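You operate a simulated robot arm through the tools that you are given. There is no shell and no other tool.

The job below is to be done with a simulated robot arm. You get a single attempt, and the scene is never put back.

JOB
Try bore A with the green pin and flip the board switch to OK.
Fine: lift the black cap onto the clear bench first; the pin goes fully in, then back to its hole in the holder; the red pin stays. Set down upright: black cap.

The check looks at the end state, three seconds after you hand in, the way a careful person would. Anything else that was tipped, shoved, dropped, spilled or broken makes it a failure. A push-on lid holds only when it is set on centred and level and pressed home; a screw cap is set on level and turned clockwise until tight.

ROBOT AND FRAMES
A 7-joint arm with a two-finger parallel gripper, fixed in place. Base frame: the origin is on the floor under the middle of its stand, x ahead of it, y to its left, z up; the work surface is at about z = 860. Readings come in mm, rad, newtons and seconds.
With the tool pointing down near the work surface it reaches from about 300 to 700 mm from the base axis. Its first joint turns from -1.152 to 1.152 rad. Payload 1.57 kg.
The TCP is the grasp point between the finger pads, 30 mm short of the fingertips. In the tool frame z runs along the fingers and y along their closing line. Largest opening 110 mm; finger width 24, thickness 12; the body of the gripper, 48 by 112 mm, starts 78 mm behind the TCP.
Orientation is told as [roll, pitch, yaw] about the base's x, y, z axes, in that order, counted from this pose: with the fingers straight down and closing along the base's y, the tool's x points along the base's -x, its y along +y and its z along -z.

CONTROLS
- The arm moves only by the tool nudge_tool. Its argument "commands" is one flat list of numbers, 7 for each row, row after row: the closure, from 0 (fully open) to 1 (shut), then the shift along the tool's x, y, z in units of 30 mm (1.0 is 30 mm), then the turn, a rotation vector about the tool's x, y, z in units of 4 degrees (1.0 is 4 degrees). In form: [jaw, dx, dy, dz, wx, wy, wz, jaw, dx, dy, dz, wx, wy, wz, ...]. A call has 1 to 20 rows; each row shifts and turns the commanded pose from where the row before left it, along the tool's axes as they then stand. A call with a number of a shift or a turn outside -1 to 1 is refused whole. A row lasts 0.2 s, in which the tool goes at most 50 mm and 0.15 rad; a call with a longer step from one row to the next is refused whole, and so is a gripper value outside its range. Where a pose cannot be reached the arm comes as near as it can. A force on the tool above 40 N (or 10 N above the force at the start of the call, whichever is more), or a blocked arm, ends the call early, and 0.2 s more pass. The fingers move at their own pace (about 108 mm/s each) and stop on an object; they squeeze with about 43 N. The grip force told is the motor's: it shows also when the fingers shut on nothing. Time passes only in rows, and 0.2 s behind the last, so rows that do not move let the fingers close. It gives the time, the measured TCP pose, the force on the tool (base axes), the opening and the grip force at its end, in the units of the frame above (readings bear some noise), with the torque about the TCP (base axes, N m) and any sound that the robot's microphone picked up.
- Cameras (640 x 400 px; columns grow to the right, rows downward): "scene" is fixed at [178, -431.2, 1379.6]; the picture's right is [0.39, -0.92, 0.00], its down [-0.73, -0.31, -0.60] and it looks along [0.55, 0.24, -0.80] (base axes); focal length 225 px, centre (320, 200). "wrist" rides on the gripper at [70, 16, -141] in the tool frame; the picture's right is [-0.23, 0.97, 0.00], its down [-0.86, -0.20, -0.48] and it looks along [-0.47, -0.11, 0.88] (tool axes); focal length 222 px, centre (320, 200). There is no depth. A picture from a camera that has moved, and an enlarged one, comes with that camera's place and axes in the base frame and with its lens.
- grab_frame(camera): a new picture of that camera. It takes no simulated time.
- enlarge(camera, box): a new picture of the part [left, top, right, bottom] of that camera's present view, enlarged. It takes no simulated time.
- hand_in(): hands the job in; it is judged then, once.

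Places have to be worked out from the pictures, the camera data and where the tool is seen. Open the gripper and draw the arm clear of the work before you hand the job in, unless the task says otherwise.

The tools are called after ">>>" by a JSON object that holds its "name" and its "arguments". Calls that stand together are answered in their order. nudge_tool: Moves the arm, as the interface text tells. Its arguments: {"type":"object","properties":{"commands":{"type":"array","items":{"type":"number"}}},"required":["commands"]} The other tools are called the same way: grab_frame (camera) takes a picture; enlarge (camera, box) takes an enlarged picture of a part of a camera's view; hand_in () hands the job in.

At the start:

```text
clock: 0.0
position: [347.3, -206.6, 1172.6]
ee_rot: [0.0, 0.0, 0.001]
contact_force: [0.0, 0.3, -0.5]
wrist_torque: [0.02, -0.03, -0.03]
opening: 110.0
finger_force: 0.0
```

scene: 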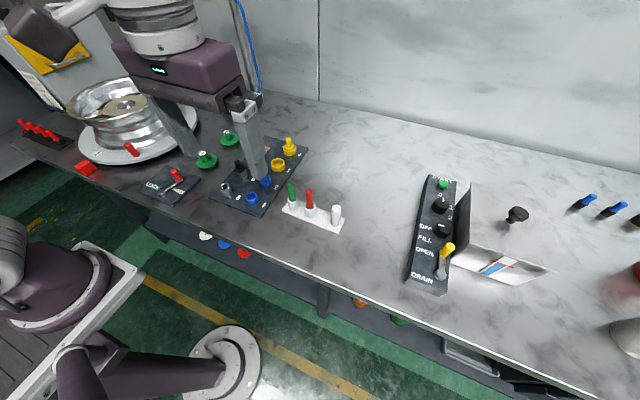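
wrist: 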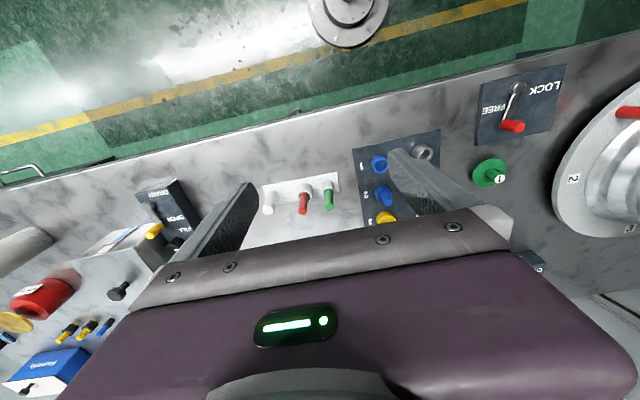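

I'll look closely at the scene first, before moving anything: the holder with green/red/white pins, the boards and any caps and bores.

>>> {"name": "enlarge", "arguments": {"camera": "scene", "box": [120, 110, 360, 260]}}

>>> {"name": "enlarge", "arguments": {"camera": "scene", "box": [380, 150, 640, 312]}}

>>> {"name": "enlarge", "arguments": {"camera": "wrist", "box": [240, 60, 560, 260]}}

>>> {"name": "enlarge", "arguments": {"camera": "wrist", "box": [0, 160, 260, 400]}}

```text
2.67 times, centred on (240, 185) of scene
camera zoom: at [178.0, -431.2, 1379.6], right [0.39, -0.92, 0.0], down [-0.73, -0.31, -0.6], along [0.55, 0.24, -0.8], focal length 600 px, centre (533, 240)
```

zoom: 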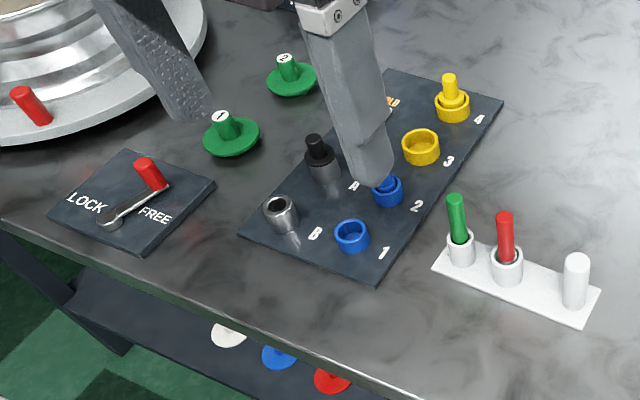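

```text
2.46 times, centred on (510, 231) of scene
camera zoom: at [178.0, -431.2, 1379.6], right [0.39, -0.92, 0.0], down [-0.73, -0.31, -0.6], along [0.55, 0.24, -0.8], focal length 554 px, centre (-148, 124)
```

zoom: 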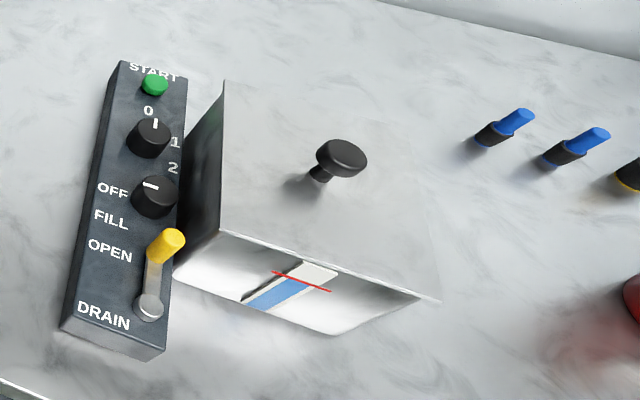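

```text
2.00 times, centred on (400, 160) of wrist
camera zoom: at [277.5, -189.1, 1314.2], right [0.23, 0.97, 0.0], down [0.86, -0.2, 0.48], along [0.47, -0.11, -0.88], focal length 444 px, centre (160, 280)
```

zoom: 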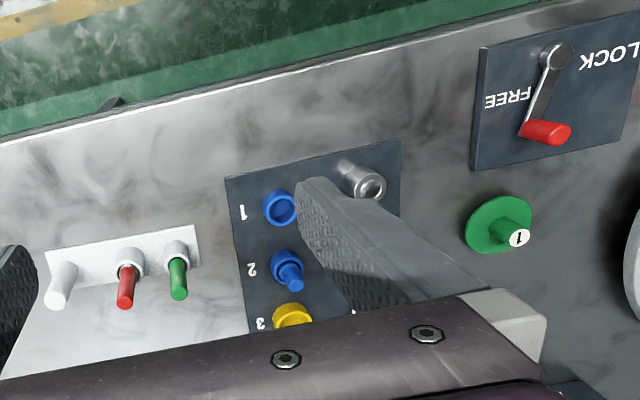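

```text
1.67 times, centred on (130, 280) of wrist
camera zoom: at [277.5, -189.1, 1314.2], right [0.23, 0.97, 0.0], down [0.86, -0.2, 0.48], along [0.47, -0.11, -0.88], focal length 370 px, centre (637, 67)
```

zoom: 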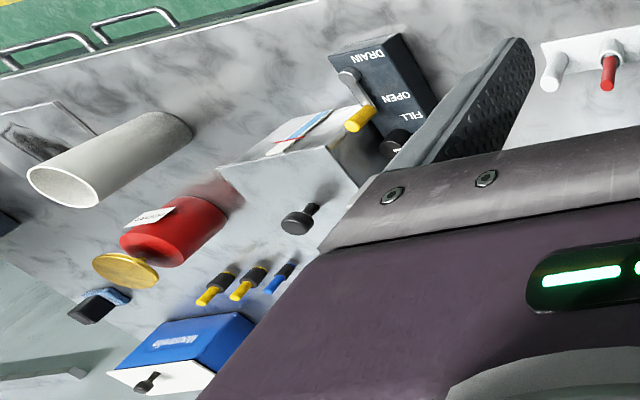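

The board (A, B, 1–4) is partly hidden by the fingers. I'll move the tool forward at this height so that the wrist camera looks at the board and the fingers clear the scene view.

>>> {"name": "nudge_tool", "arguments": {"commands": [0, -1, 0, 0, 0, 0, 0, 0, -1, 0, 0, 0, 0, 0, 0, -1, 0, 0, 0, 0, 0, 0, -1, 0, 0, 0, 0, 0, 0, -1, 0, 0, 0, 0, 0, 0, -1, 0, 0, 0, 0, 0, 0, -1, 0, 0, 0, 0, 0]}}

>>> {"name": "grab_frame", "arguments": {"camera": "scene"}}

>>> {"name": "grab_frame", "arguments": {"camera": "wrist"}}

```text
clock: 1.6
position: [556.3, -207.0, 1172.8]
ee_rot: [0.0, 0.001, -0.001]
contact_force: [-0.2, 0.6, 0.5]
wrist_torque: [0.01, 0.02, -0.03]
opening: 110.2
finger_force: 0.2
```

```text
taken
```

scene: 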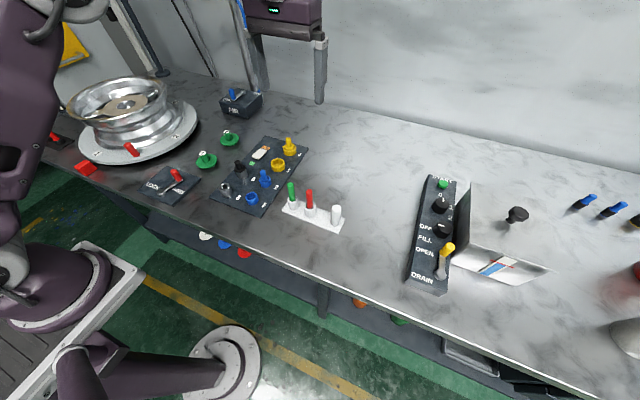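

```text
taken
camera wrist: at [487.3, -189.0, 1313.8], right [0.23, 0.97, 0.0], down [0.86, -0.2, 0.48], along [0.47, -0.11, -0.88], focal length 222 px, centre (320, 200)
```

wrist: 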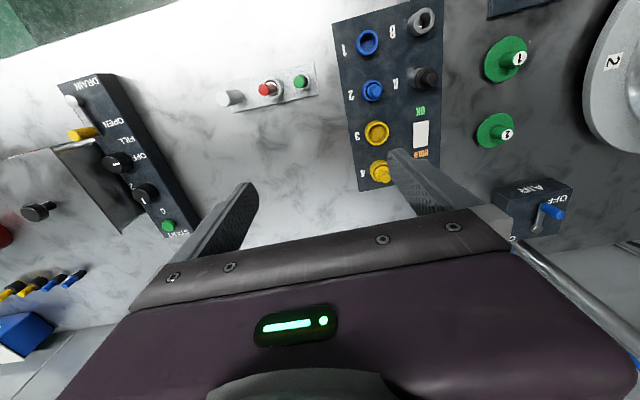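

>>> {"name": "enlarge", "arguments": {"camera": "scene", "box": [190, 120, 350, 240]}}

>>> {"name": "enlarge", "arguments": {"camera": "wrist", "box": [200, 0, 480, 200]}}

>>> {"name": "enlarge", "arguments": {"camera": "scene", "box": [235, 135, 305, 185]}}

>>> {"name": "enlarge", "arguments": {"camera": "wrist", "box": [380, 50, 450, 170]}}

```text
3.33 times, centred on (270, 180) of scene
camera zoom: at [178.0, -431.2, 1379.6], right [0.39, -0.92, 0.0], down [-0.73, -0.31, -0.6], along [0.55, 0.24, -0.8], focal length 750 px, centre (487, 267)
```

zoom: 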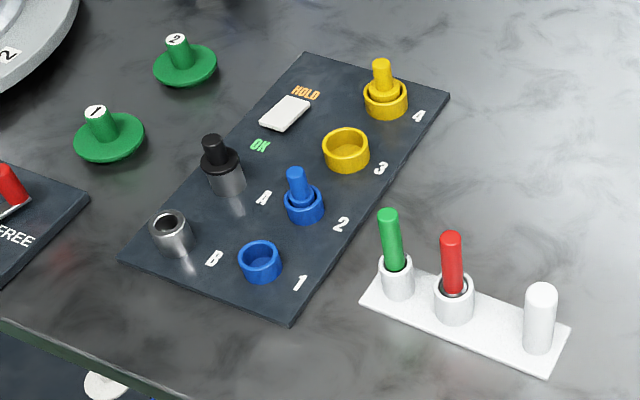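

```text
2.00 times, centred on (340, 100) of wrist
camera zoom: at [487.3, -189.0, 1313.8], right [0.23, 0.97, 0.0], down [0.86, -0.2, 0.48], along [0.47, -0.11, -0.88], focal length 444 px, centre (280, 400)
```

zoom: 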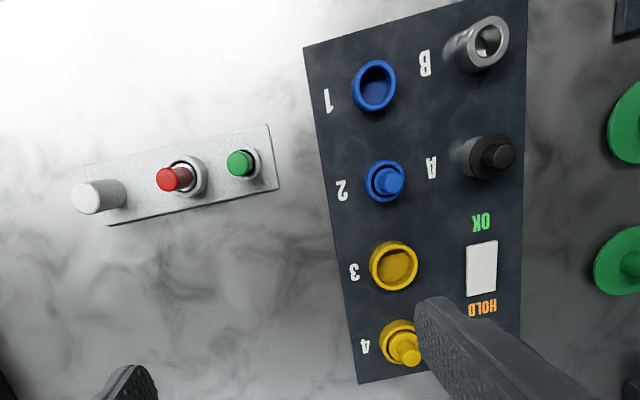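

```text
8.00 times, centred on (270, 160) of scene
camera zoom: at [178.0, -431.2, 1379.6], right [0.39, -0.92, 0.0], down [-0.73, -0.31, -0.6], along [0.55, 0.24, -0.8], focal length 1800 px, centre (720, 520)
```

zoom: 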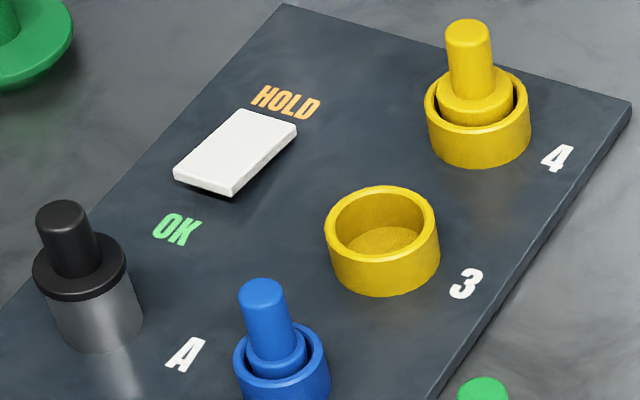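

```text
3.33 times, centred on (415, 110) of wrist
camera zoom: at [487.3, -189.0, 1313.8], right [0.23, 0.97, 0.0], down [0.86, -0.2, 0.48], along [0.47, -0.11, -0.88], focal length 740 px, centre (3, 500)
```

zoom: 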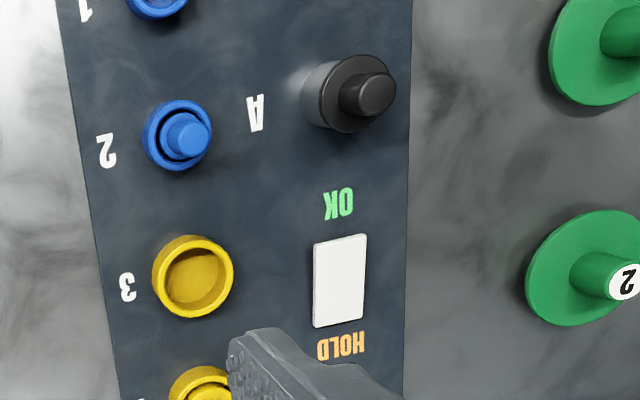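

Board is axis-aligned, roughly x 415–724, y −158…12. I triangulate bore A's cap knob at about (525, −27, top z≈929), green pin top at about (485, −219, 959), B rim z≈897. The rocker's OK end looks raised. I move above the cap with a partial opening for a close look.

>>> {"name": "nudge_tool", "arguments": {"commands": [0.5, 0.17, 1, 0, 0, 0, 0, 0.5, 0.17, 1, 0, 0, 0, 0, 0.5, 0.17, 1, 0, 0, 0, 0, 0.5, 0.17, 1, 0, 0, 0, 0, 0.5, 0.17, 1, 0, 0, 0, 0, 0.5, 0.17, 1, 0, 0, 0, 0, 0.5, 0, 0, 1, 0, 0, 0, 0.5, 0, 0, 1, 0, 0, 0, 0.5, 0, 0, 1, 0, 0, 0, 0.5, 0, 0, 1, 0, 0, 0, 0.5, 0, 0, 1, 0, 0, 0]}}

>>> {"name": "grab_frame", "arguments": {"camera": "scene"}}

>>> {"name": "grab_frame", "arguments": {"camera": "wrist"}}

```text
clock: 4.0
position: [525.2, -28.2, 1022.0]
ee_rot: [-0.002, 0.0, -0.001]
contact_force: [-0.1, 0.5, 0.3]
wrist_torque: [0.01, 0.0, 0.03]
opening: 54.8
finger_force: 0.0
```

```text
taken
```

scene: 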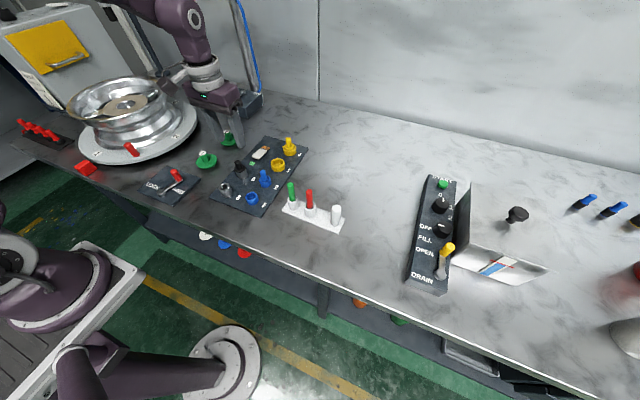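

```text
taken
camera wrist: at [456.1, -10.7, 1163.5], right [0.23, 0.97, 0.0], down [0.85, -0.2, 0.48], along [0.47, -0.11, -0.88], focal length 222 px, centre (320, 200)
```

wrist: 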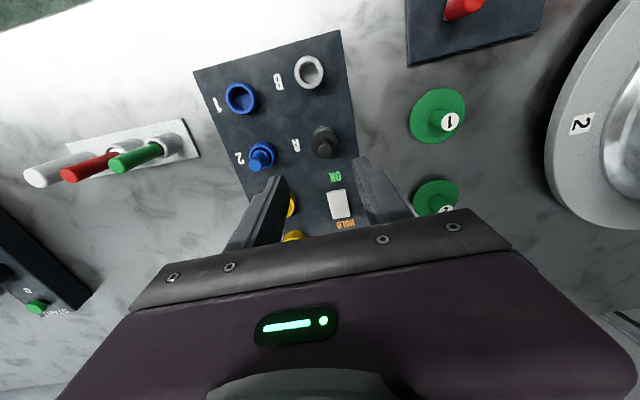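

The knob appears near where predicted. I enlarge the wrist view to refine the cap's position and see the rocker and bore B from up close.

>>> {"name": "enlarge", "arguments": {"camera": "wrist", "box": [200, 40, 400, 165]}}

>>> {"name": "enlarge", "arguments": {"camera": "wrist", "box": [280, 110, 376, 240]}}

>>> {"name": "enlarge", "arguments": {"camera": "scene", "box": [215, 120, 311, 210]}}

```text
3.20 times, centred on (300, 102) of wrist
camera zoom: at [456.1, -10.7, 1163.5], right [0.23, 0.97, 0.0], down [0.85, -0.2, 0.48], along [0.47, -0.11, -0.88], focal length 711 px, centre (384, 512)
```

zoom: 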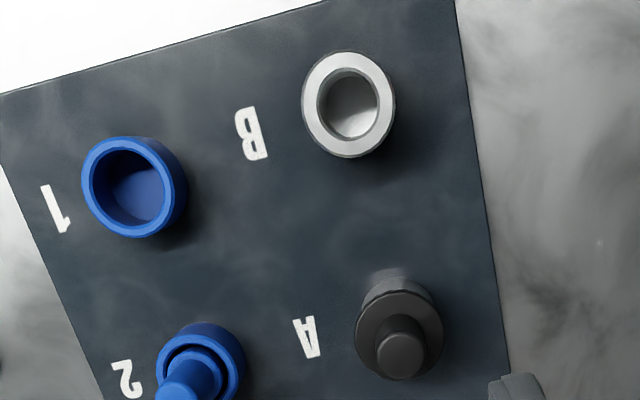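

```text
3.08 times, centred on (328, 175) of wrist
camera zoom: at [456.1, -10.7, 1163.5], right [0.23, 0.97, 0.0], down [0.85, -0.2, 0.48], along [0.47, -0.11, -0.88], focal length 684 px, centre (295, 277)
```

zoom: 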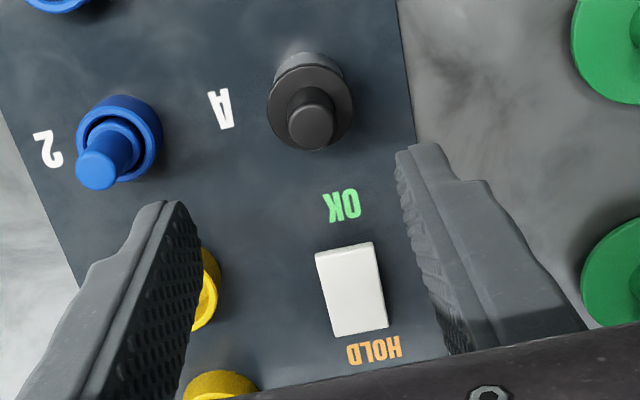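

```text
4.44 times, centred on (263, 165) of scene
camera zoom: at [178.0, -431.2, 1379.6], right [0.39, -0.92, 0.0], down [-0.73, -0.31, -0.6], along [0.55, 0.24, -0.8], focal length 1000 px, centre (573, 356)
```

zoom: 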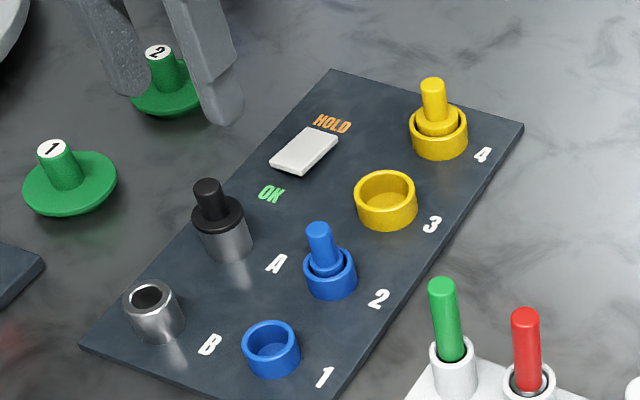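

Refined estimate: cap knob axis ≈ (524, −21), while the tool stands at ≈ (526, −26.7). I correct sideways and lower until the tips are just above the knob, then check again.

>>> {"name": "nudge_tool", "arguments": {"commands": [0.5, 0.07, 0.2, 0, 0, 0, 0, 0.5, 0, 0, 0.7, 0, 0, 0, 0.5, 0, 0, 0.7, 0, 0, 0, 0.5, 0, 0, 0, 0, 0, 0]}}

>>> {"name": "enlarge", "arguments": {"camera": "wrist", "box": [240, 80, 400, 200]}}

>>> {"name": "enlarge", "arguments": {"camera": "scene", "box": [205, 120, 295, 210]}}

```text
clock: 5.0
position: [524.4, -22.0, 981.6]
ee_rot: [0.0, 0.0, 0.0]
contact_force: [0.4, -0.1, -0.5]
wrist_torque: [0.06, 0.02, 0.01]
opening: 54.9
finger_force: 0.0
```

```text
3.33 times, centred on (320, 140) of wrist
camera zoom: at [455.6, -3.9, 1122.0], right [0.23, 0.97, 0.0], down [0.86, -0.2, 0.48], along [0.47, -0.11, -0.88], focal length 740 px, centre (320, 400)
```

zoom: 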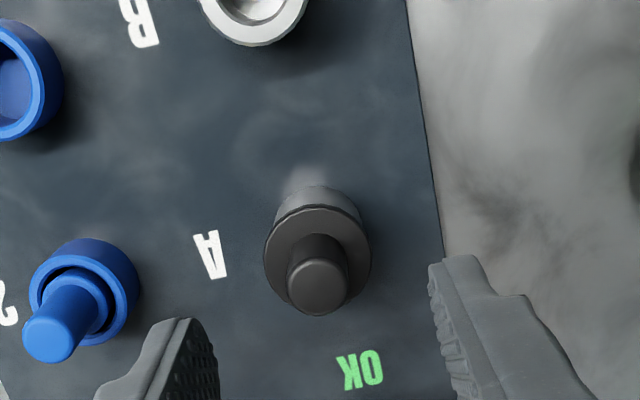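

```text
4.44 times, centred on (250, 165) of scene
camera zoom: at [178.0, -431.2, 1379.6], right [0.39, -0.92, 0.0], down [-0.73, -0.31, -0.6], along [0.55, 0.24, -0.8], focal length 1000 px, centre (631, 356)
```

zoom: 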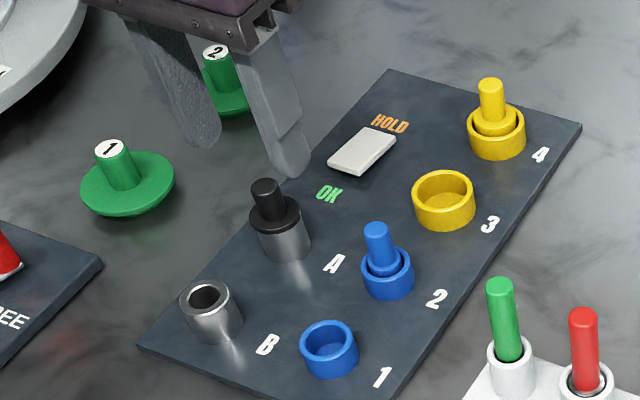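

The knob is centred between the jaws in y (axis ≈ (523.7, −20.3), width ≈ 16 mm). I lower so the tips end just above the flange (z≈905) and close on the knob.

>>> {"name": "nudge_tool", "arguments": {"commands": [0.5, 0.06, 0, 0.5, 0, 0, 0, 0.5, 0, 0, 0.5, 0, 0, 0, 0.5, 0, 0, 0.5, 0, 0, 0, 0.5, 0, 0, 0, 0, 0, 0]}}

>>> {"name": "enlarge", "arguments": {"camera": "wrist", "box": [240, 100, 400, 220]}}

>>> {"name": "enlarge", "arguments": {"camera": "scene", "box": [205, 130, 285, 210]}}

```text
clock: 6.0
position: [521.6, -21.1, 935.8]
ee_rot: [0.001, 0.0, 0.0]
contact_force: [0.6, 0.5, 0.3]
wrist_torque: [0.01, 0.02, -0.02]
opening: 54.8
finger_force: 0.1
```

```text
3.33 times, centred on (320, 160) of wrist
camera zoom: at [452.6, -3.2, 1077.4], right [0.23, 0.97, 0.0], down [0.86, -0.2, 0.48], along [0.47, -0.11, -0.88], focal length 740 px, centre (320, 333)
```

zoom: 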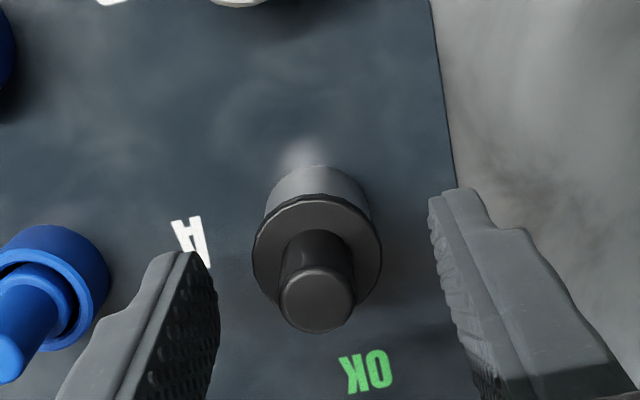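

```text
5.00 times, centred on (245, 170) of scene
camera zoom: at [178.0, -431.2, 1379.6], right [0.39, -0.92, 0.0], down [-0.73, -0.31, -0.6], along [0.55, 0.24, -0.8], focal length 1125 px, centre (695, 350)
```

zoom: 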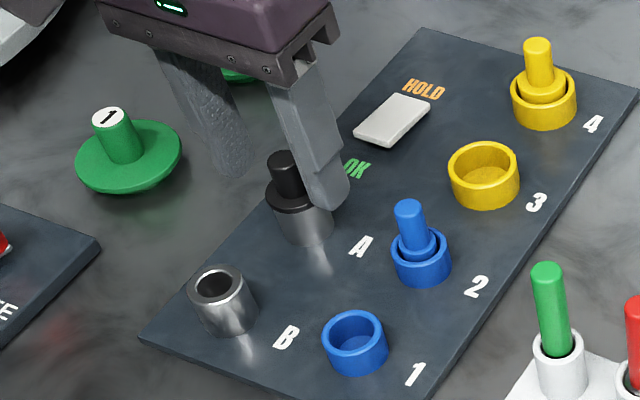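

The knob's axis is about 1.3 mm to −y and 1.5 mm to +x of the tool, and the flange top ≈ 901 with the tips at ≈ 906. I make this small correction, then close on the knob.

>>> {"name": "nudge_tool", "arguments": {"commands": [0.5, -0.05, -0.04, 0, 0, 0, 0, 0.7, 0, 0, 0, 0, 0, 0, 0.8, 0, 0, 0, 0, 0, 0, 1, 0, 0, 0, 0, 0, 0, 1, 0, 0, 0, 0, 0, 0, 1, 0, 0, 0, 0, 0, 0]}}

>>> {"name": "enlarge", "arguments": {"camera": "wrist", "box": [240, 100, 400, 220]}}

```text
clock: 7.4
position: [523.5, -21.9, 937.4]
ee_rot: [-0.001, -0.001, 0.0]
contact_force: [0.5, -0.5, 0.0]
wrist_torque: [-0.02, -0.03, -0.01]
opening: 11.8
finger_force: 29.1
```

```text
3.33 times, centred on (320, 160) of wrist
camera zoom: at [454.2, -4.4, 1077.2], right [0.23, 0.97, 0.0], down [0.86, -0.2, 0.48], along [0.47, -0.11, -0.88], focal length 740 px, centre (320, 333)
```

zoom: 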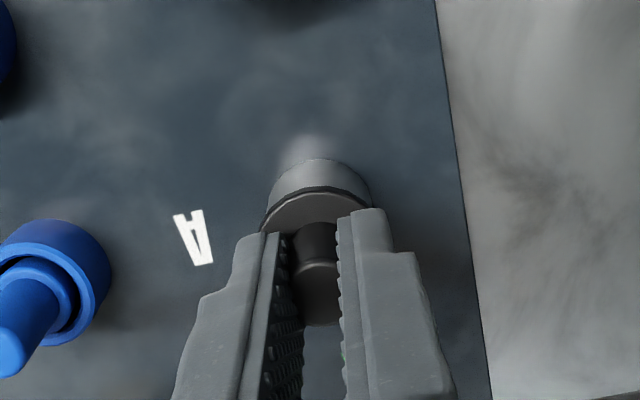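

The jaws hold the knob (opening 11.8 mm, grip 29 N). I wait a moment and then lift straight up slowly by 15 mm, reading the force.

>>> {"name": "nudge_tool", "arguments": {"commands": [1, 0, 0, 0, 0, 0, 0, 1, 0, 0, -0.1, 0, 0, 0, 1, 0, 0, -0.2, 0, 0, 0, 1, 0, 0, -0.2, 0, 0, 0]}}

>>> {"name": "enlarge", "arguments": {"camera": "wrist", "box": [240, 100, 400, 220]}}

>>> {"name": "enlarge", "arguments": {"camera": "scene", "box": [205, 130, 285, 210]}}

```text
clock: 8.4
position: [524.3, -22.0, 951.5]
ee_rot: [0.0, 0.003, 0.002]
contact_force: [-0.2, 0.0, -0.5]
wrist_torque: [-0.02, 0.01, 0.02]
opening: 11.9
finger_force: 29.4
```

```text
3.33 times, centred on (320, 160) of wrist
camera zoom: at [454.9, -4.6, 1092.1], right [0.23, 0.97, 0.0], down [0.85, -0.2, 0.48], along [0.47, -0.11, -0.88], focal length 740 px, centre (320, 333)
```

zoom: 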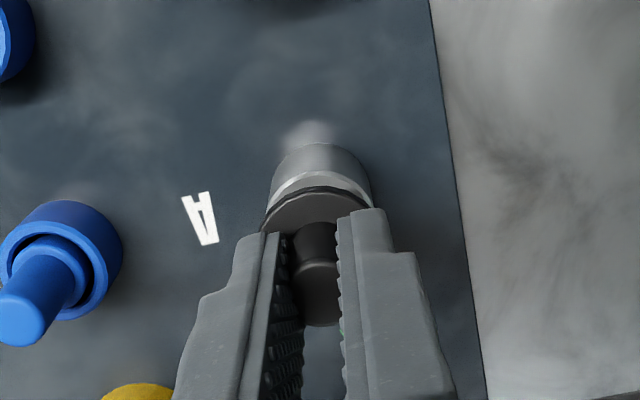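

```text
5.00 times, centred on (245, 170) of scene
camera zoom: at [178.0, -431.2, 1379.6], right [0.39, -0.92, 0.0], down [-0.73, -0.31, -0.6], along [0.55, 0.24, -0.8], focal length 1125 px, centre (695, 350)
```

zoom: 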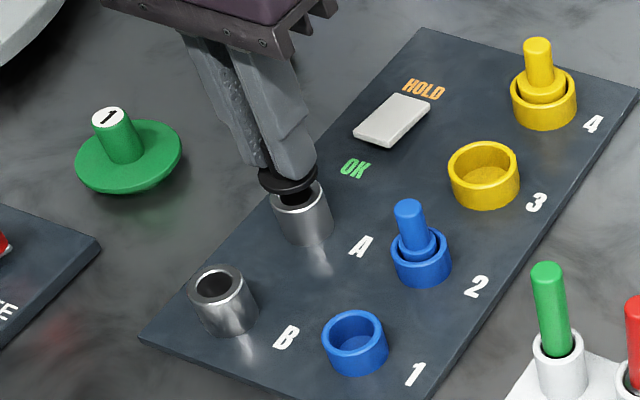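

The cap is lifting freely with no force. I raise it another 60 mm and look at its underside shape from the scene camera.

>>> {"name": "nudge_tool", "arguments": {"commands": [1, 0, 0, -0.5, 0, 0, 0, 1, 0, 0, -0.5, 0, 0, 0, 1, 0, 0, -0.5, 0, 0, 0, 1, 0, 0, -0.5, 0, 0, 0]}}

>>> {"name": "enlarge", "arguments": {"camera": "scene", "box": [205, 110, 285, 190]}}

>>> {"name": "enlarge", "arguments": {"camera": "wrist", "box": [240, 80, 400, 220]}}

```text
clock: 9.4
position: [525.1, -22.0, 1013.0]
ee_rot: [0.001, 0.0, 0.0]
contact_force: [0.1, -0.3, 0.6]
wrist_torque: [-0.01, -0.01, 0.04]
opening: 11.7
finger_force: 29.5
```

```text
5.00 times, centred on (245, 150) of scene
camera zoom: at [178.0, -431.2, 1379.6], right [0.39, -0.92, 0.0], down [-0.73, -0.31, -0.6], along [0.55, 0.24, -0.8], focal length 1125 px, centre (695, 450)
```

zoom: 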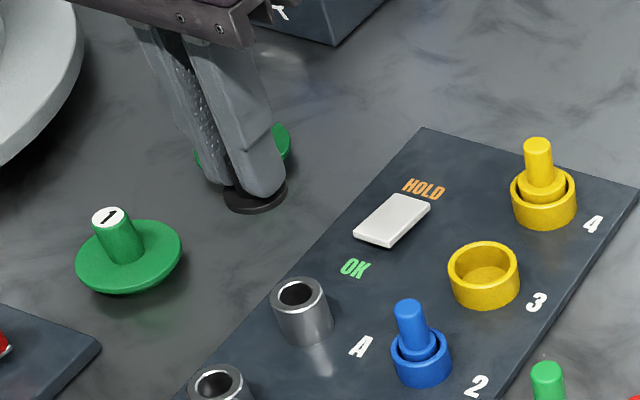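

```text
2.86 times, centred on (320, 150) of wrist
camera zoom: at [454.3, -4.8, 1152.9], right [0.23, 0.97, 0.0], down [0.86, -0.2, 0.48], along [0.47, -0.11, -0.88], focal length 635 px, centre (320, 343)
```

zoom: 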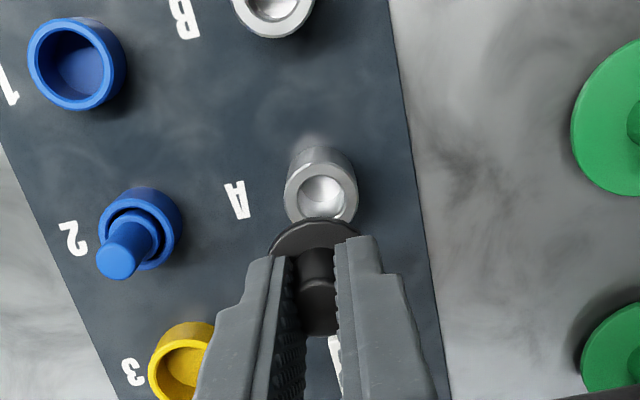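

The cap is a flat-bottomed disc with a knob, and bore A is now open. I carry it at height to clear bench behind the holder, around (610, −240).

>>> {"name": "nudge_tool", "arguments": {"commands": [1, 0, 0, -0.7, 0, 0, 0, 1, -0.35, -0.9, 0, 0, 0, 0, 1, -0.35, -0.9, 0, 0, 0, 0, 1, -0.35, -0.9, 0, 0, 0, 0, 1, -0.35, -0.9, 0, 0, 0, 0, 1, -0.35, -0.9, 0, 0, 0, 0, 1, -0.35, -0.9, 0, 0, 0, 0, 1, -0.35, -0.9, 0, 0, 0, 0, 1, -0.35, -0.9, 0, 0, 0, 0, 1, 0, 0, 0, 0, 0, 0]}}

>>> {"name": "grab_frame", "arguments": {"camera": "scene"}}

>>> {"name": "grab_frame", "arguments": {"camera": "wrist"}}

```text
clock: 11.6
position: [606.5, -239.7, 1032.4]
ee_rot: [0.001, -0.002, -0.001]
contact_force: [-0.2, 0.3, -0.6]
wrist_torque: [0.0, 0.01, -0.06]
opening: 11.7
finger_force: 29.1
```

```text
taken
```

scene: 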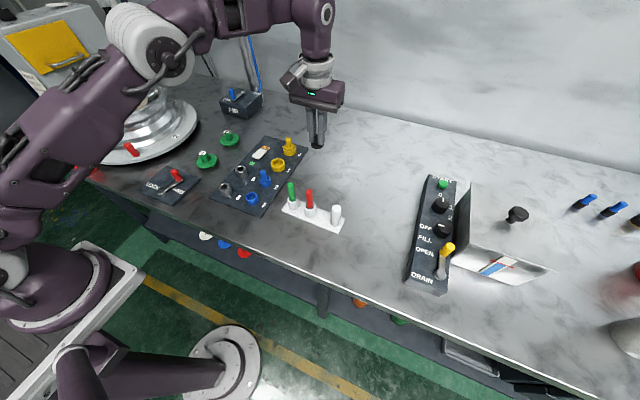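

```text
taken
camera wrist: at [537.3, -221.4, 1173.8], right [0.23, 0.97, 0.0], down [0.86, -0.2, 0.48], along [0.47, -0.11, -0.88], focal length 222 px, centre (320, 200)
```

wrist: 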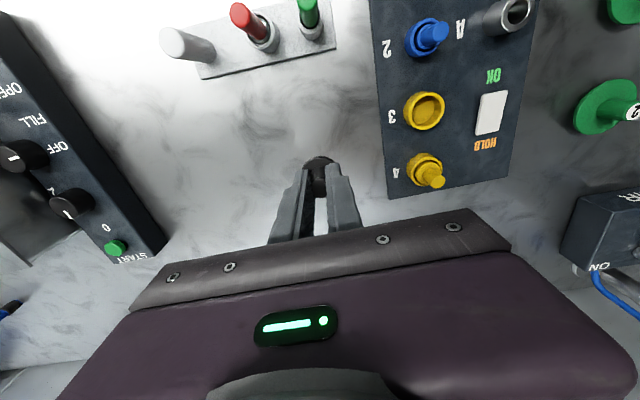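

Under the cap there's nothing but bare bench. I lower by 120 mm to leave the disc about 12 mm above the surface, then check.

>>> {"name": "nudge_tool", "arguments": {"commands": [1, 0, 0, 0.9, 0, 0, 0, 1, 0, 0, 0.9, 0, 0, 0, 1, 0, 0, 0.9, 0, 0, 0, 1, 0, 0, 0.9, 0, 0, 0, 1, 0, 0, 0.2, 0, 0, 0, 1, 0, 0, 0, 0, 0, 0]}}

>>> {"name": "enlarge", "arguments": {"camera": "scene", "box": [280, 120, 370, 200]}}

>>> {"name": "enlarge", "arguments": {"camera": "wrist", "box": [240, 80, 400, 220]}}

```text
clock: 13.0
position: [609.3, -239.1, 918.9]
ee_rot: [-0.001, 0.001, 0.0]
contact_force: [-0.1, -0.4, -0.2]
wrist_torque: [-0.05, -0.03, 0.0]
opening: 12.2
finger_force: 29.3
```

```text
5.00 times, centred on (325, 160) of scene
camera zoom: at [178.0, -431.2, 1379.6], right [0.39, -0.92, 0.0], down [-0.73, -0.31, -0.6], along [0.55, 0.24, -0.8], focal length 1125 px, centre (295, 400)
```

zoom: 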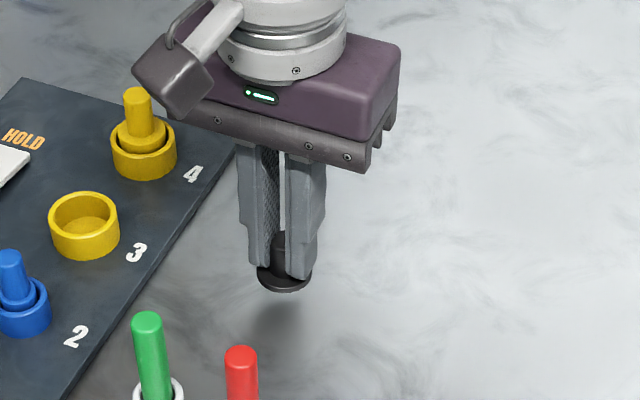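

```text
2.86 times, centred on (320, 150) of wrist
camera zoom: at [538.7, -221.0, 1059.9], right [0.23, 0.97, 0.0], down [0.85, -0.2, 0.48], along [0.47, -0.11, -0.88], focal length 635 px, centre (320, 343)
```

zoom: 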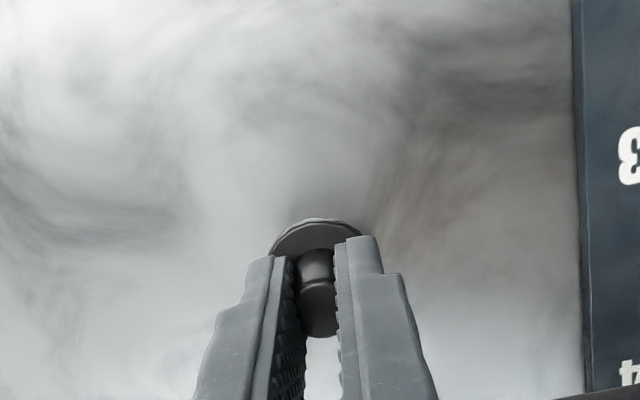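

The disc hangs level about 18 mm above the bench. I descend 12 mm, then creep down and watch the force for contact.

>>> {"name": "nudge_tool", "arguments": {"commands": [1, 0, 0, 0.2, 0, 0, 0, 1, 0, 0, 0.2, 0, 0, 0, 1, 0, 0, 0.05, 0, 0, 0, 1, 0, 0, 0.05, 0, 0, 0]}}

>>> {"name": "enlarge", "arguments": {"camera": "scene", "box": [290, 130, 350, 190]}}

```text
clock: 14.0
position: [608.6, -237.9, 905.7]
ee_rot: [-0.003, -0.003, 0.0]
contact_force: [-8.3, 2.5, 26.6]
wrist_torque: [0.1, 0.31, 0.02]
opening: 12.0
finger_force: 28.8
```

```text
6.67 times, centred on (320, 160) of scene
camera zoom: at [177.3, -431.0, 1379.8], right [0.39, -0.92, 0.0], down [-0.73, -0.31, -0.6], along [0.55, 0.24, -0.8], focal length 1500 px, centre (320, 467)
```

zoom: 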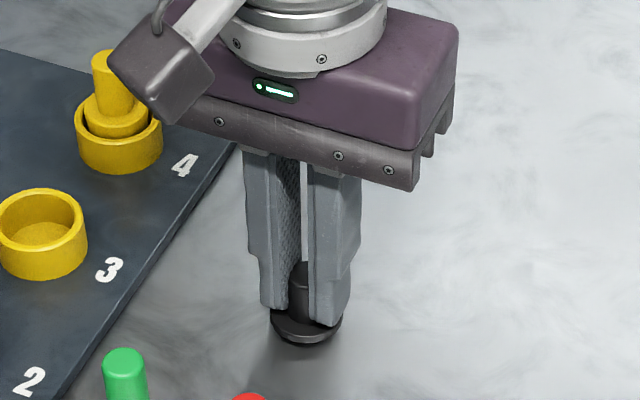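

The bench took the cap at TCP z≈906 (26 N up). I ease up about 1 mm to relieve the push and check before letting go.

>>> {"name": "nudge_tool", "arguments": {"commands": [1, 0, 0, -0.03, 0, 0, 0, 1, 0, 0, 0, 0, 0, 0]}}

>>> {"name": "enlarge", "arguments": {"camera": "wrist", "box": [260, 100, 380, 220]}}

>>> {"name": "enlarge", "arguments": {"camera": "scene", "box": [305, 150, 340, 190]}}

```text
clock: 14.6
position: [610.1, -237.8, 904.3]
ee_rot: [-0.002, -0.002, 0.0]
contact_force: [3.1, -2.1, 19.0]
wrist_torque: [-0.17, -0.13, -0.04]
opening: 11.9
finger_force: 28.9
```

```text
3.33 times, centred on (320, 160) of wrist
camera zoom: at [539.1, -220.1, 1045.5], right [0.23, 0.97, 0.0], down [0.85, -0.2, 0.48], along [0.47, -0.11, -0.88], focal length 740 px, centre (320, 333)
```

zoom: 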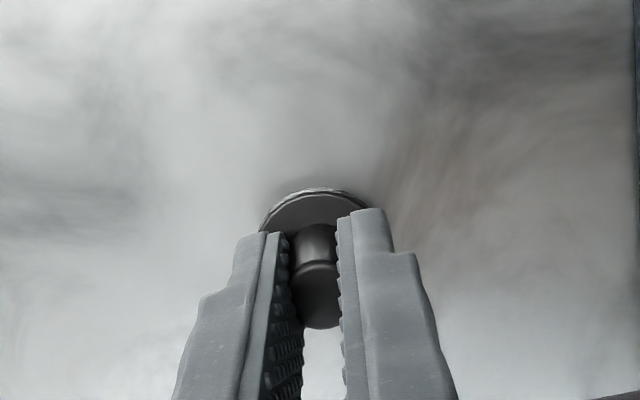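

```text
10.00 times, centred on (322, 170) of scene
camera zoom: at [177.7, -431.2, 1379.7], right [0.39, -0.92, 0.0], down [-0.73, -0.31, -0.6], along [0.55, 0.24, -0.8], focal length 2250 px, centre (295, 500)
```

zoom: 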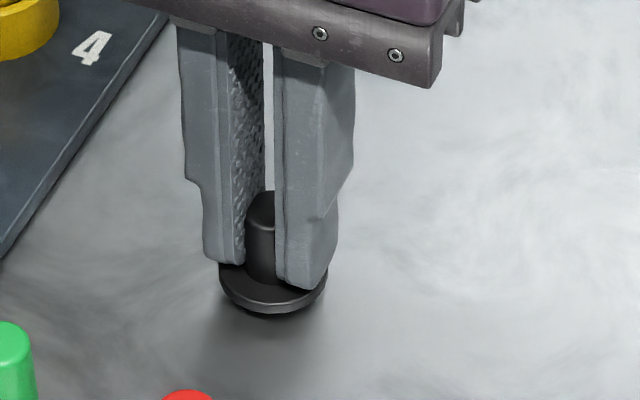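

Still 19 N of push. I ease up another 0.7 mm and read again, before opening.

>>> {"name": "nudge_tool", "arguments": {"commands": [1, 0, 0, -0.025, 0, 0, 0, 1, 0, 0, 0, 0, 0, 0]}}

```text
clock: 15.2
position: [608.0, -236.5, 905.3]
ee_rot: [0.001, 0.001, 0.001]
contact_force: [3.8, -1.6, 9.7]
wrist_torque: [-0.09, -0.17, -0.02]
opening: 11.9
finger_force: 29.1
```

About 10 N per 0.75 mm. I ease up the last 0.6 mm and then open the jaws gently to about 45 mm.

>>> {"name": "nudge_tool", "arguments": {"commands": [1, 0, 0, -0.02, 0, 0, 0, 1, 0, 0, 0, 0, 0, 0, 0.85, 0, 0, 0, 0, 0, 0, 0.75, 0, 0, 0, 0, 0, 0, 0.6, 0, 0, 0, 0, 0, 0, 0.6, 0, 0, 0, 0, 0, 0]}}

>>> {"name": "enlarge", "arguments": {"camera": "wrist", "box": [260, 100, 380, 220]}}

>>> {"name": "enlarge", "arguments": {"camera": "scene", "box": [305, 150, 340, 190]}}

```text
clock: 16.6
position: [608.3, -236.6, 905.8]
ee_rot: [0.0, 0.0, -0.001]
contact_force: [0.1, -0.7, -1.0]
wrist_torque: [-0.02, 0.0, -0.02]
opening: 44.1
finger_force: 0.0
```

```text
3.33 times, centred on (320, 160) of wrist
camera zoom: at [538.7, -220.0, 1046.7], right [0.23, 0.97, 0.0], down [0.86, -0.2, 0.48], along [0.47, -0.11, -0.88], focal length 740 px, centre (320, 333)
```

zoom: 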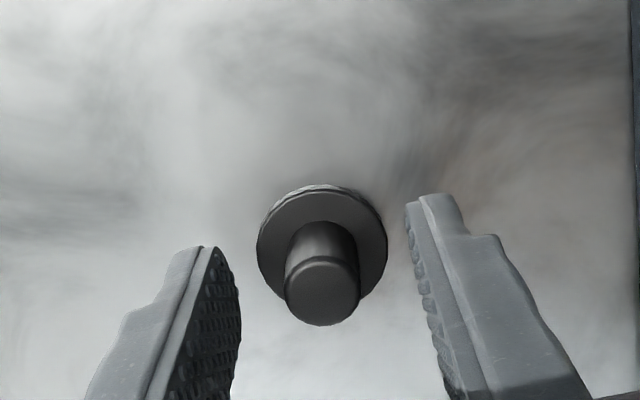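

```text
10.00 times, centred on (322, 170) of scene
camera zoom: at [178.0, -431.2, 1379.6], right [0.39, -0.92, 0.0], down [-0.73, -0.31, -0.6], along [0.55, 0.24, -0.8], focal length 2250 px, centre (295, 500)
```

zoom: 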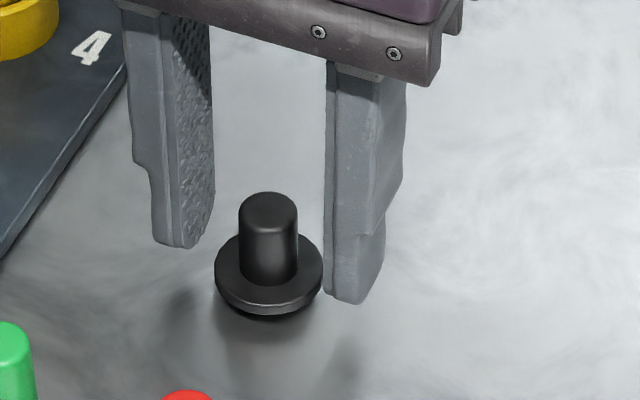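

The cap stands upright on the bench, free of the jaws. I rise straight up and then go over the green pin at about (485, −219).

>>> {"name": "nudge_tool", "arguments": {"commands": [0.6, 0, 0, -0.5, 0, 0, 0, 0.6, 0, 0, -1, 0, 0, 0, 0.6, 0, 0, -1, 0, 0, 0, 0.6, 0, 0, -1, 0, 0, 0, 0.6, 0, 0, -1, 0, 0, 0, 0.6, 1, 0.1, 0, 0, 0, 0, 0.6, 1, 0.1, 0, 0, 0, 0, 0.6, 1, 0.1, 0, 0, 0, 0, 0.6, 1, 0.2, 0, 0, 0, 0, 0.6, 0, 0, 0, 0, 0, 0]}}

>>> {"name": "grab_frame", "arguments": {"camera": "wrist"}}

>>> {"name": "enlarge", "arguments": {"camera": "wrist", "box": [220, 80, 400, 200]}}

>>> {"name": "enlarge", "arguments": {"camera": "scene", "box": [260, 140, 360, 240]}}

```text
clock: 18.8
position: [487.5, -221.4, 1038.5]
ee_rot: [0.002, 0.0, 0.0]
contact_force: [0.1, 0.1, -0.5]
wrist_torque: [0.03, -0.02, -0.01]
opening: 44.0
finger_force: 0.1
```

```text
taken
camera wrist: at [417.5, -204.6, 1180.4], right [0.23, 0.97, 0.0], down [0.86, -0.2, 0.48], along [0.47, -0.11, -0.88], focal length 222 px, centre (320, 200)
```

wrist: 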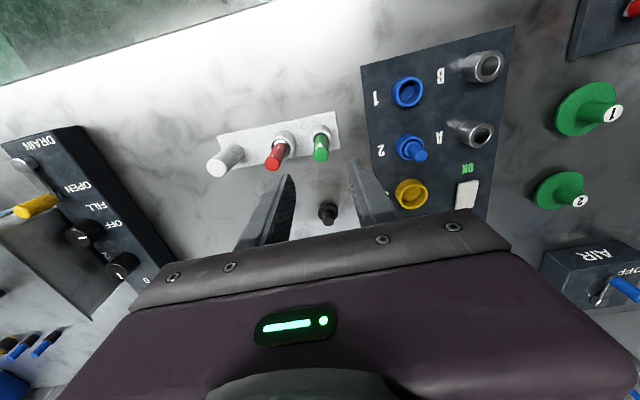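

```text
3.33 times, centred on (310, 140) of wrist
camera zoom: at [417.5, -204.6, 1180.4], right [0.23, 0.97, 0.0], down [0.86, -0.2, 0.48], along [0.47, -0.11, -0.88], focal length 740 px, centre (353, 400)
```

zoom: 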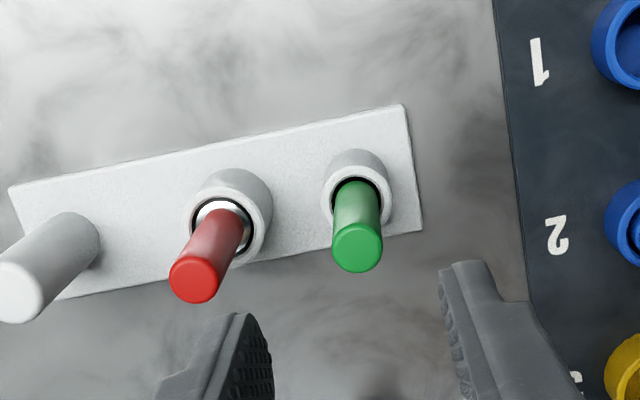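

```text
4.00 times, centred on (310, 190) of scene
camera zoom: at [178.0, -431.2, 1379.6], right [0.39, -0.92, 0.0], down [-0.73, -0.31, -0.6], along [0.55, 0.24, -0.8], focal length 900 px, centre (360, 240)
```

zoom: 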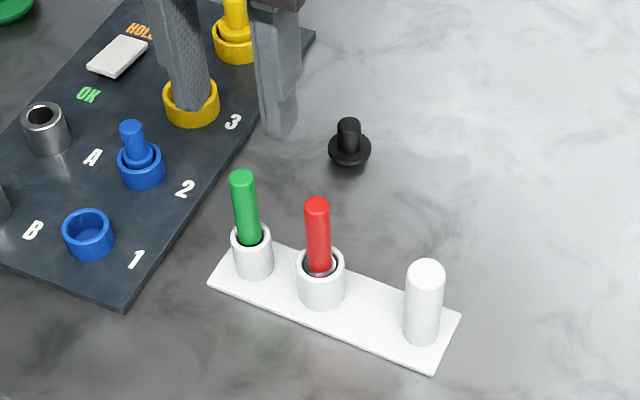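

Cap is upright, resting on its stub. The green pin's top is at ≈ (483.5, −218.5, 960), handle ≈ 15 mm. I correct by −4 mm in x and +2 mm in y, lower to just above the pin top, and look again.

>>> {"name": "nudge_tool", "arguments": {"commands": [0.6, 0.13, 0.07, 0, 0, 0, 0, 0.6, 0, 0, 0.65, 0, 0, 0, 0.6, 0, 0, 0.65, 0, 0, 0, 0.6, 0, 0, 0, 0, 0, 0]}}

>>> {"name": "enlarge", "arguments": {"camera": "wrist", "box": [240, 90, 400, 210]}}

>>> {"name": "enlarge", "arguments": {"camera": "scene", "box": [260, 140, 360, 240]}}

```text
clock: 19.8
position: [483.5, -220.2, 1001.3]
ee_rot: [0.001, -0.001, -0.001]
contact_force: [0.3, 0.0, -0.8]
wrist_torque: [-0.02, 0.0, -0.01]
opening: 44.1
finger_force: 0.0
```

```text
3.33 times, centred on (320, 150) of wrist
camera zoom: at [414.5, -202.6, 1141.9], right [0.23, 0.97, 0.0], down [0.86, -0.2, 0.48], along [0.47, -0.11, -0.88], focal length 740 px, centre (320, 367)
```

zoom: 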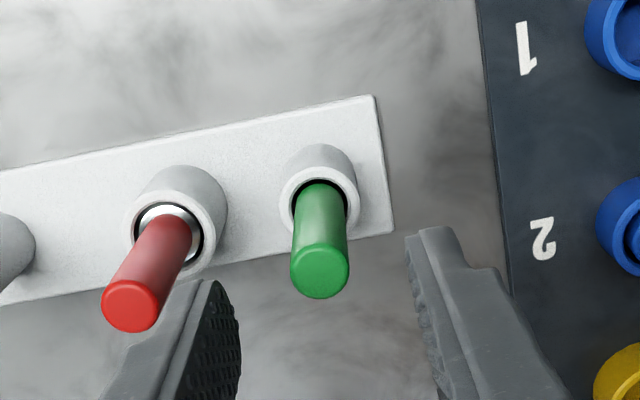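

```text
4.00 times, centred on (310, 190) of scene
camera zoom: at [178.0, -431.2, 1379.6], right [0.39, -0.92, 0.0], down [-0.73, -0.31, -0.6], along [0.55, 0.24, -0.8], focal length 900 px, centre (360, 240)
```

zoom: 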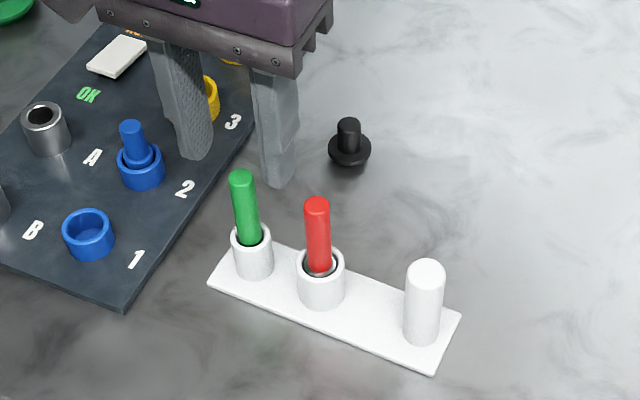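

The pin is centred between the jaws. I lower 64 mm so the pads span the handle's lower half (tips ≈ 907, well above the socket rim at ≈ 891), and check before closing.

>>> {"name": "nudge_tool", "arguments": {"commands": [0.6, 0.03, 0, 0.55, 0, 0, 0, 0.6, 0, 0, 0.55, 0, 0, 0, 0.6, 0, 0, 0.55, 0, 0, 0, 0.6, 0, 0, 0.5, 0, 0, 0, 0.6, 0, 0, 0, 0, 0, 0]}}

>>> {"name": "enlarge", "arguments": {"camera": "wrist", "box": [240, 100, 400, 220]}}

>>> {"name": "enlarge", "arguments": {"camera": "scene", "box": [270, 160, 350, 240]}}

```text
clock: 21.0
position: [482.3, -221.1, 937.1]
ee_rot: [-0.001, 0.001, -0.001]
contact_force: [0.0, -0.4, -0.5]
wrist_torque: [0.02, -0.01, -0.03]
opening: 43.9
finger_force: 0.0
```

```text
3.33 times, centred on (320, 160) of wrist
camera zoom: at [412.7, -203.4, 1078.5], right [0.23, 0.97, 0.0], down [0.86, -0.2, 0.48], along [0.47, -0.11, -0.88], focal length 740 px, centre (320, 333)
```

zoom: 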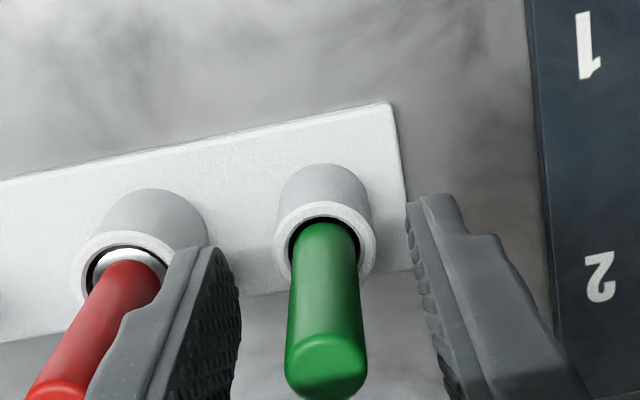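

```text
5.00 times, centred on (310, 200) of scene
camera zoom: at [178.0, -431.2, 1379.6], right [0.39, -0.92, 0.0], down [-0.73, -0.31, -0.6], along [0.55, 0.24, -0.8], focal length 1125 px, centre (370, 200)
```

zoom: 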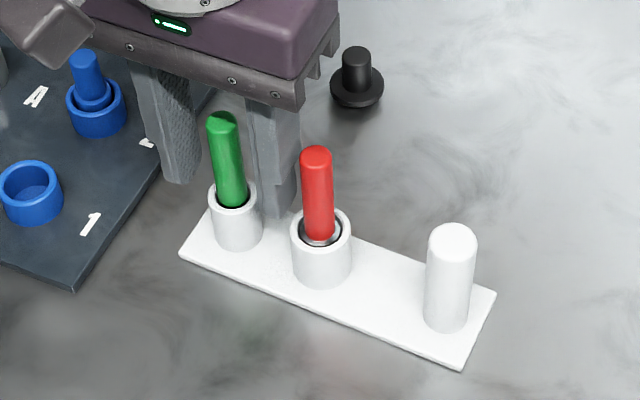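

The pin stands centred between the jaws within a millimetre, and the −y finger is clear of the red pin. I close on the handle.

>>> {"name": "nudge_tool", "arguments": {"commands": [0.7, 0, 0.02, 0, 0, 0, 0, 0.8, 0, 0, 0, 0, 0, 0, 0.9, 0, 0, 0, 0, 0, 0, 1, 0, 0, 0, 0, 0, 0, 1, 0, 0, 0, 0, 0, 0, 1, 0, 0, 0, 0, 0, 0]}}

>>> {"name": "enlarge", "arguments": {"camera": "wrist", "box": [240, 100, 400, 220]}}

>>> {"name": "enlarge", "arguments": {"camera": "scene", "box": [270, 160, 350, 240]}}

```text
clock: 22.4
position: [482.6, -220.5, 937.4]
ee_rot: [0.0, 0.001, 0.0]
contact_force: [-1.0, -0.2, 0.0]
wrist_torque: [-0.03, -0.01, 0.03]
opening: 15.1
finger_force: 30.8
```

```text
3.33 times, centred on (320, 160) of wrist
camera zoom: at [412.8, -202.6, 1078.6], right [0.23, 0.97, 0.0], down [0.86, -0.2, 0.48], along [0.47, -0.11, -0.88], focal length 740 px, centre (320, 333)
```

zoom: 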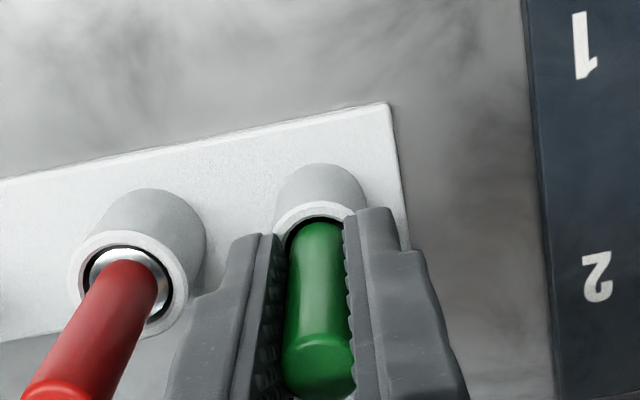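

```text
5.00 times, centred on (310, 200) of scene
camera zoom: at [178.0, -431.2, 1379.6], right [0.39, -0.92, 0.0], down [-0.73, -0.31, -0.6], along [0.55, 0.24, -0.8], focal length 1125 px, centre (370, 200)
```

zoom: 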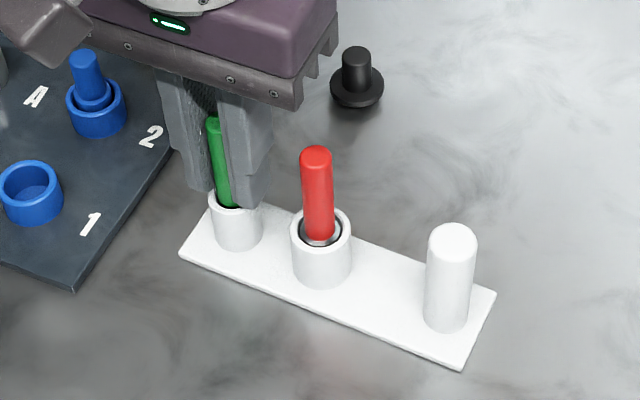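

Grip is 15.1 mm at ~31 N; tool (camera-derived) at (482.8, −218.6, 937.6), which I note as the seated pose. I lift straight up slowly at first, then more.

>>> {"name": "nudge_tool", "arguments": {"commands": [1, 0, 0, -0.1, 0, 0, 0, 1, 0, 0, -0.2, 0, 0, 0, 1, 0, 0, -0.3, 0, 0, 0, 1, 0, 0, -0.4, 0, 0, 0, 1, 0, 0, -0.5, 0, 0, 0, 1, 0, 0, -0.5, 0, 0, 0, 1, 0, 0, 0, 0, 0, 0]}}

>>> {"name": "enlarge", "arguments": {"camera": "wrist", "box": [240, 100, 400, 220]}}

>>> {"name": "enlarge", "arguments": {"camera": "scene", "box": [260, 130, 360, 240]}}

```text
clock: 24.0
position: [483.1, -219.2, 996.3]
ee_rot: [0.001, 0.0, 0.001]
contact_force: [0.4, -0.4, -1.2]
wrist_torque: [0.04, 0.0, -0.01]
opening: 14.9
finger_force: 30.9
```

```text
3.33 times, centred on (320, 160) of wrist
camera zoom: at [413.5, -202.0, 1138.2], right [0.23, 0.97, 0.0], down [0.86, -0.2, 0.48], along [0.47, -0.11, -0.88], focal length 740 px, centre (320, 333)
```

zoom: 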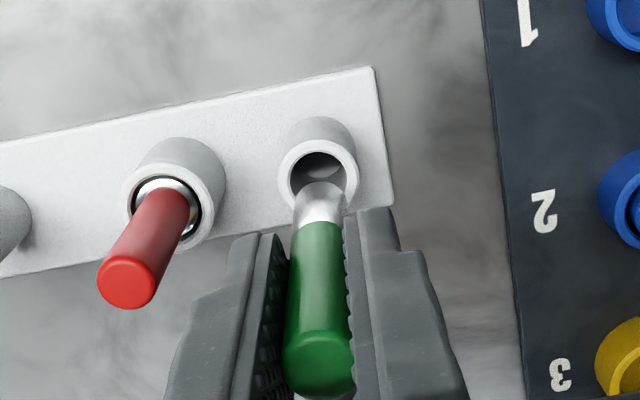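

```text
3.64 times, centred on (310, 185) of scene
camera zoom: at [178.0, -431.2, 1379.6], right [0.39, -0.92, 0.0], down [-0.73, -0.31, -0.6], along [0.55, 0.24, -0.8], focal length 818 px, centre (356, 254)
```

zoom: 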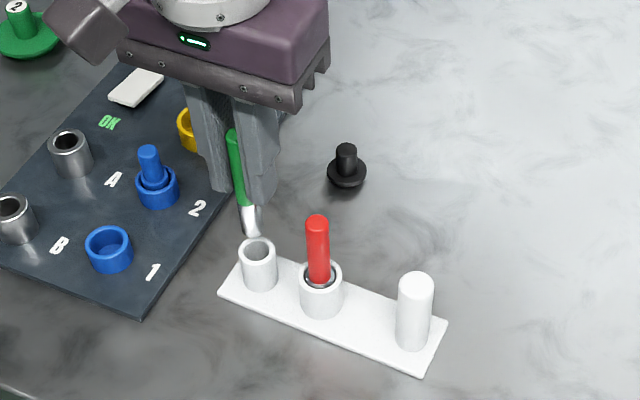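

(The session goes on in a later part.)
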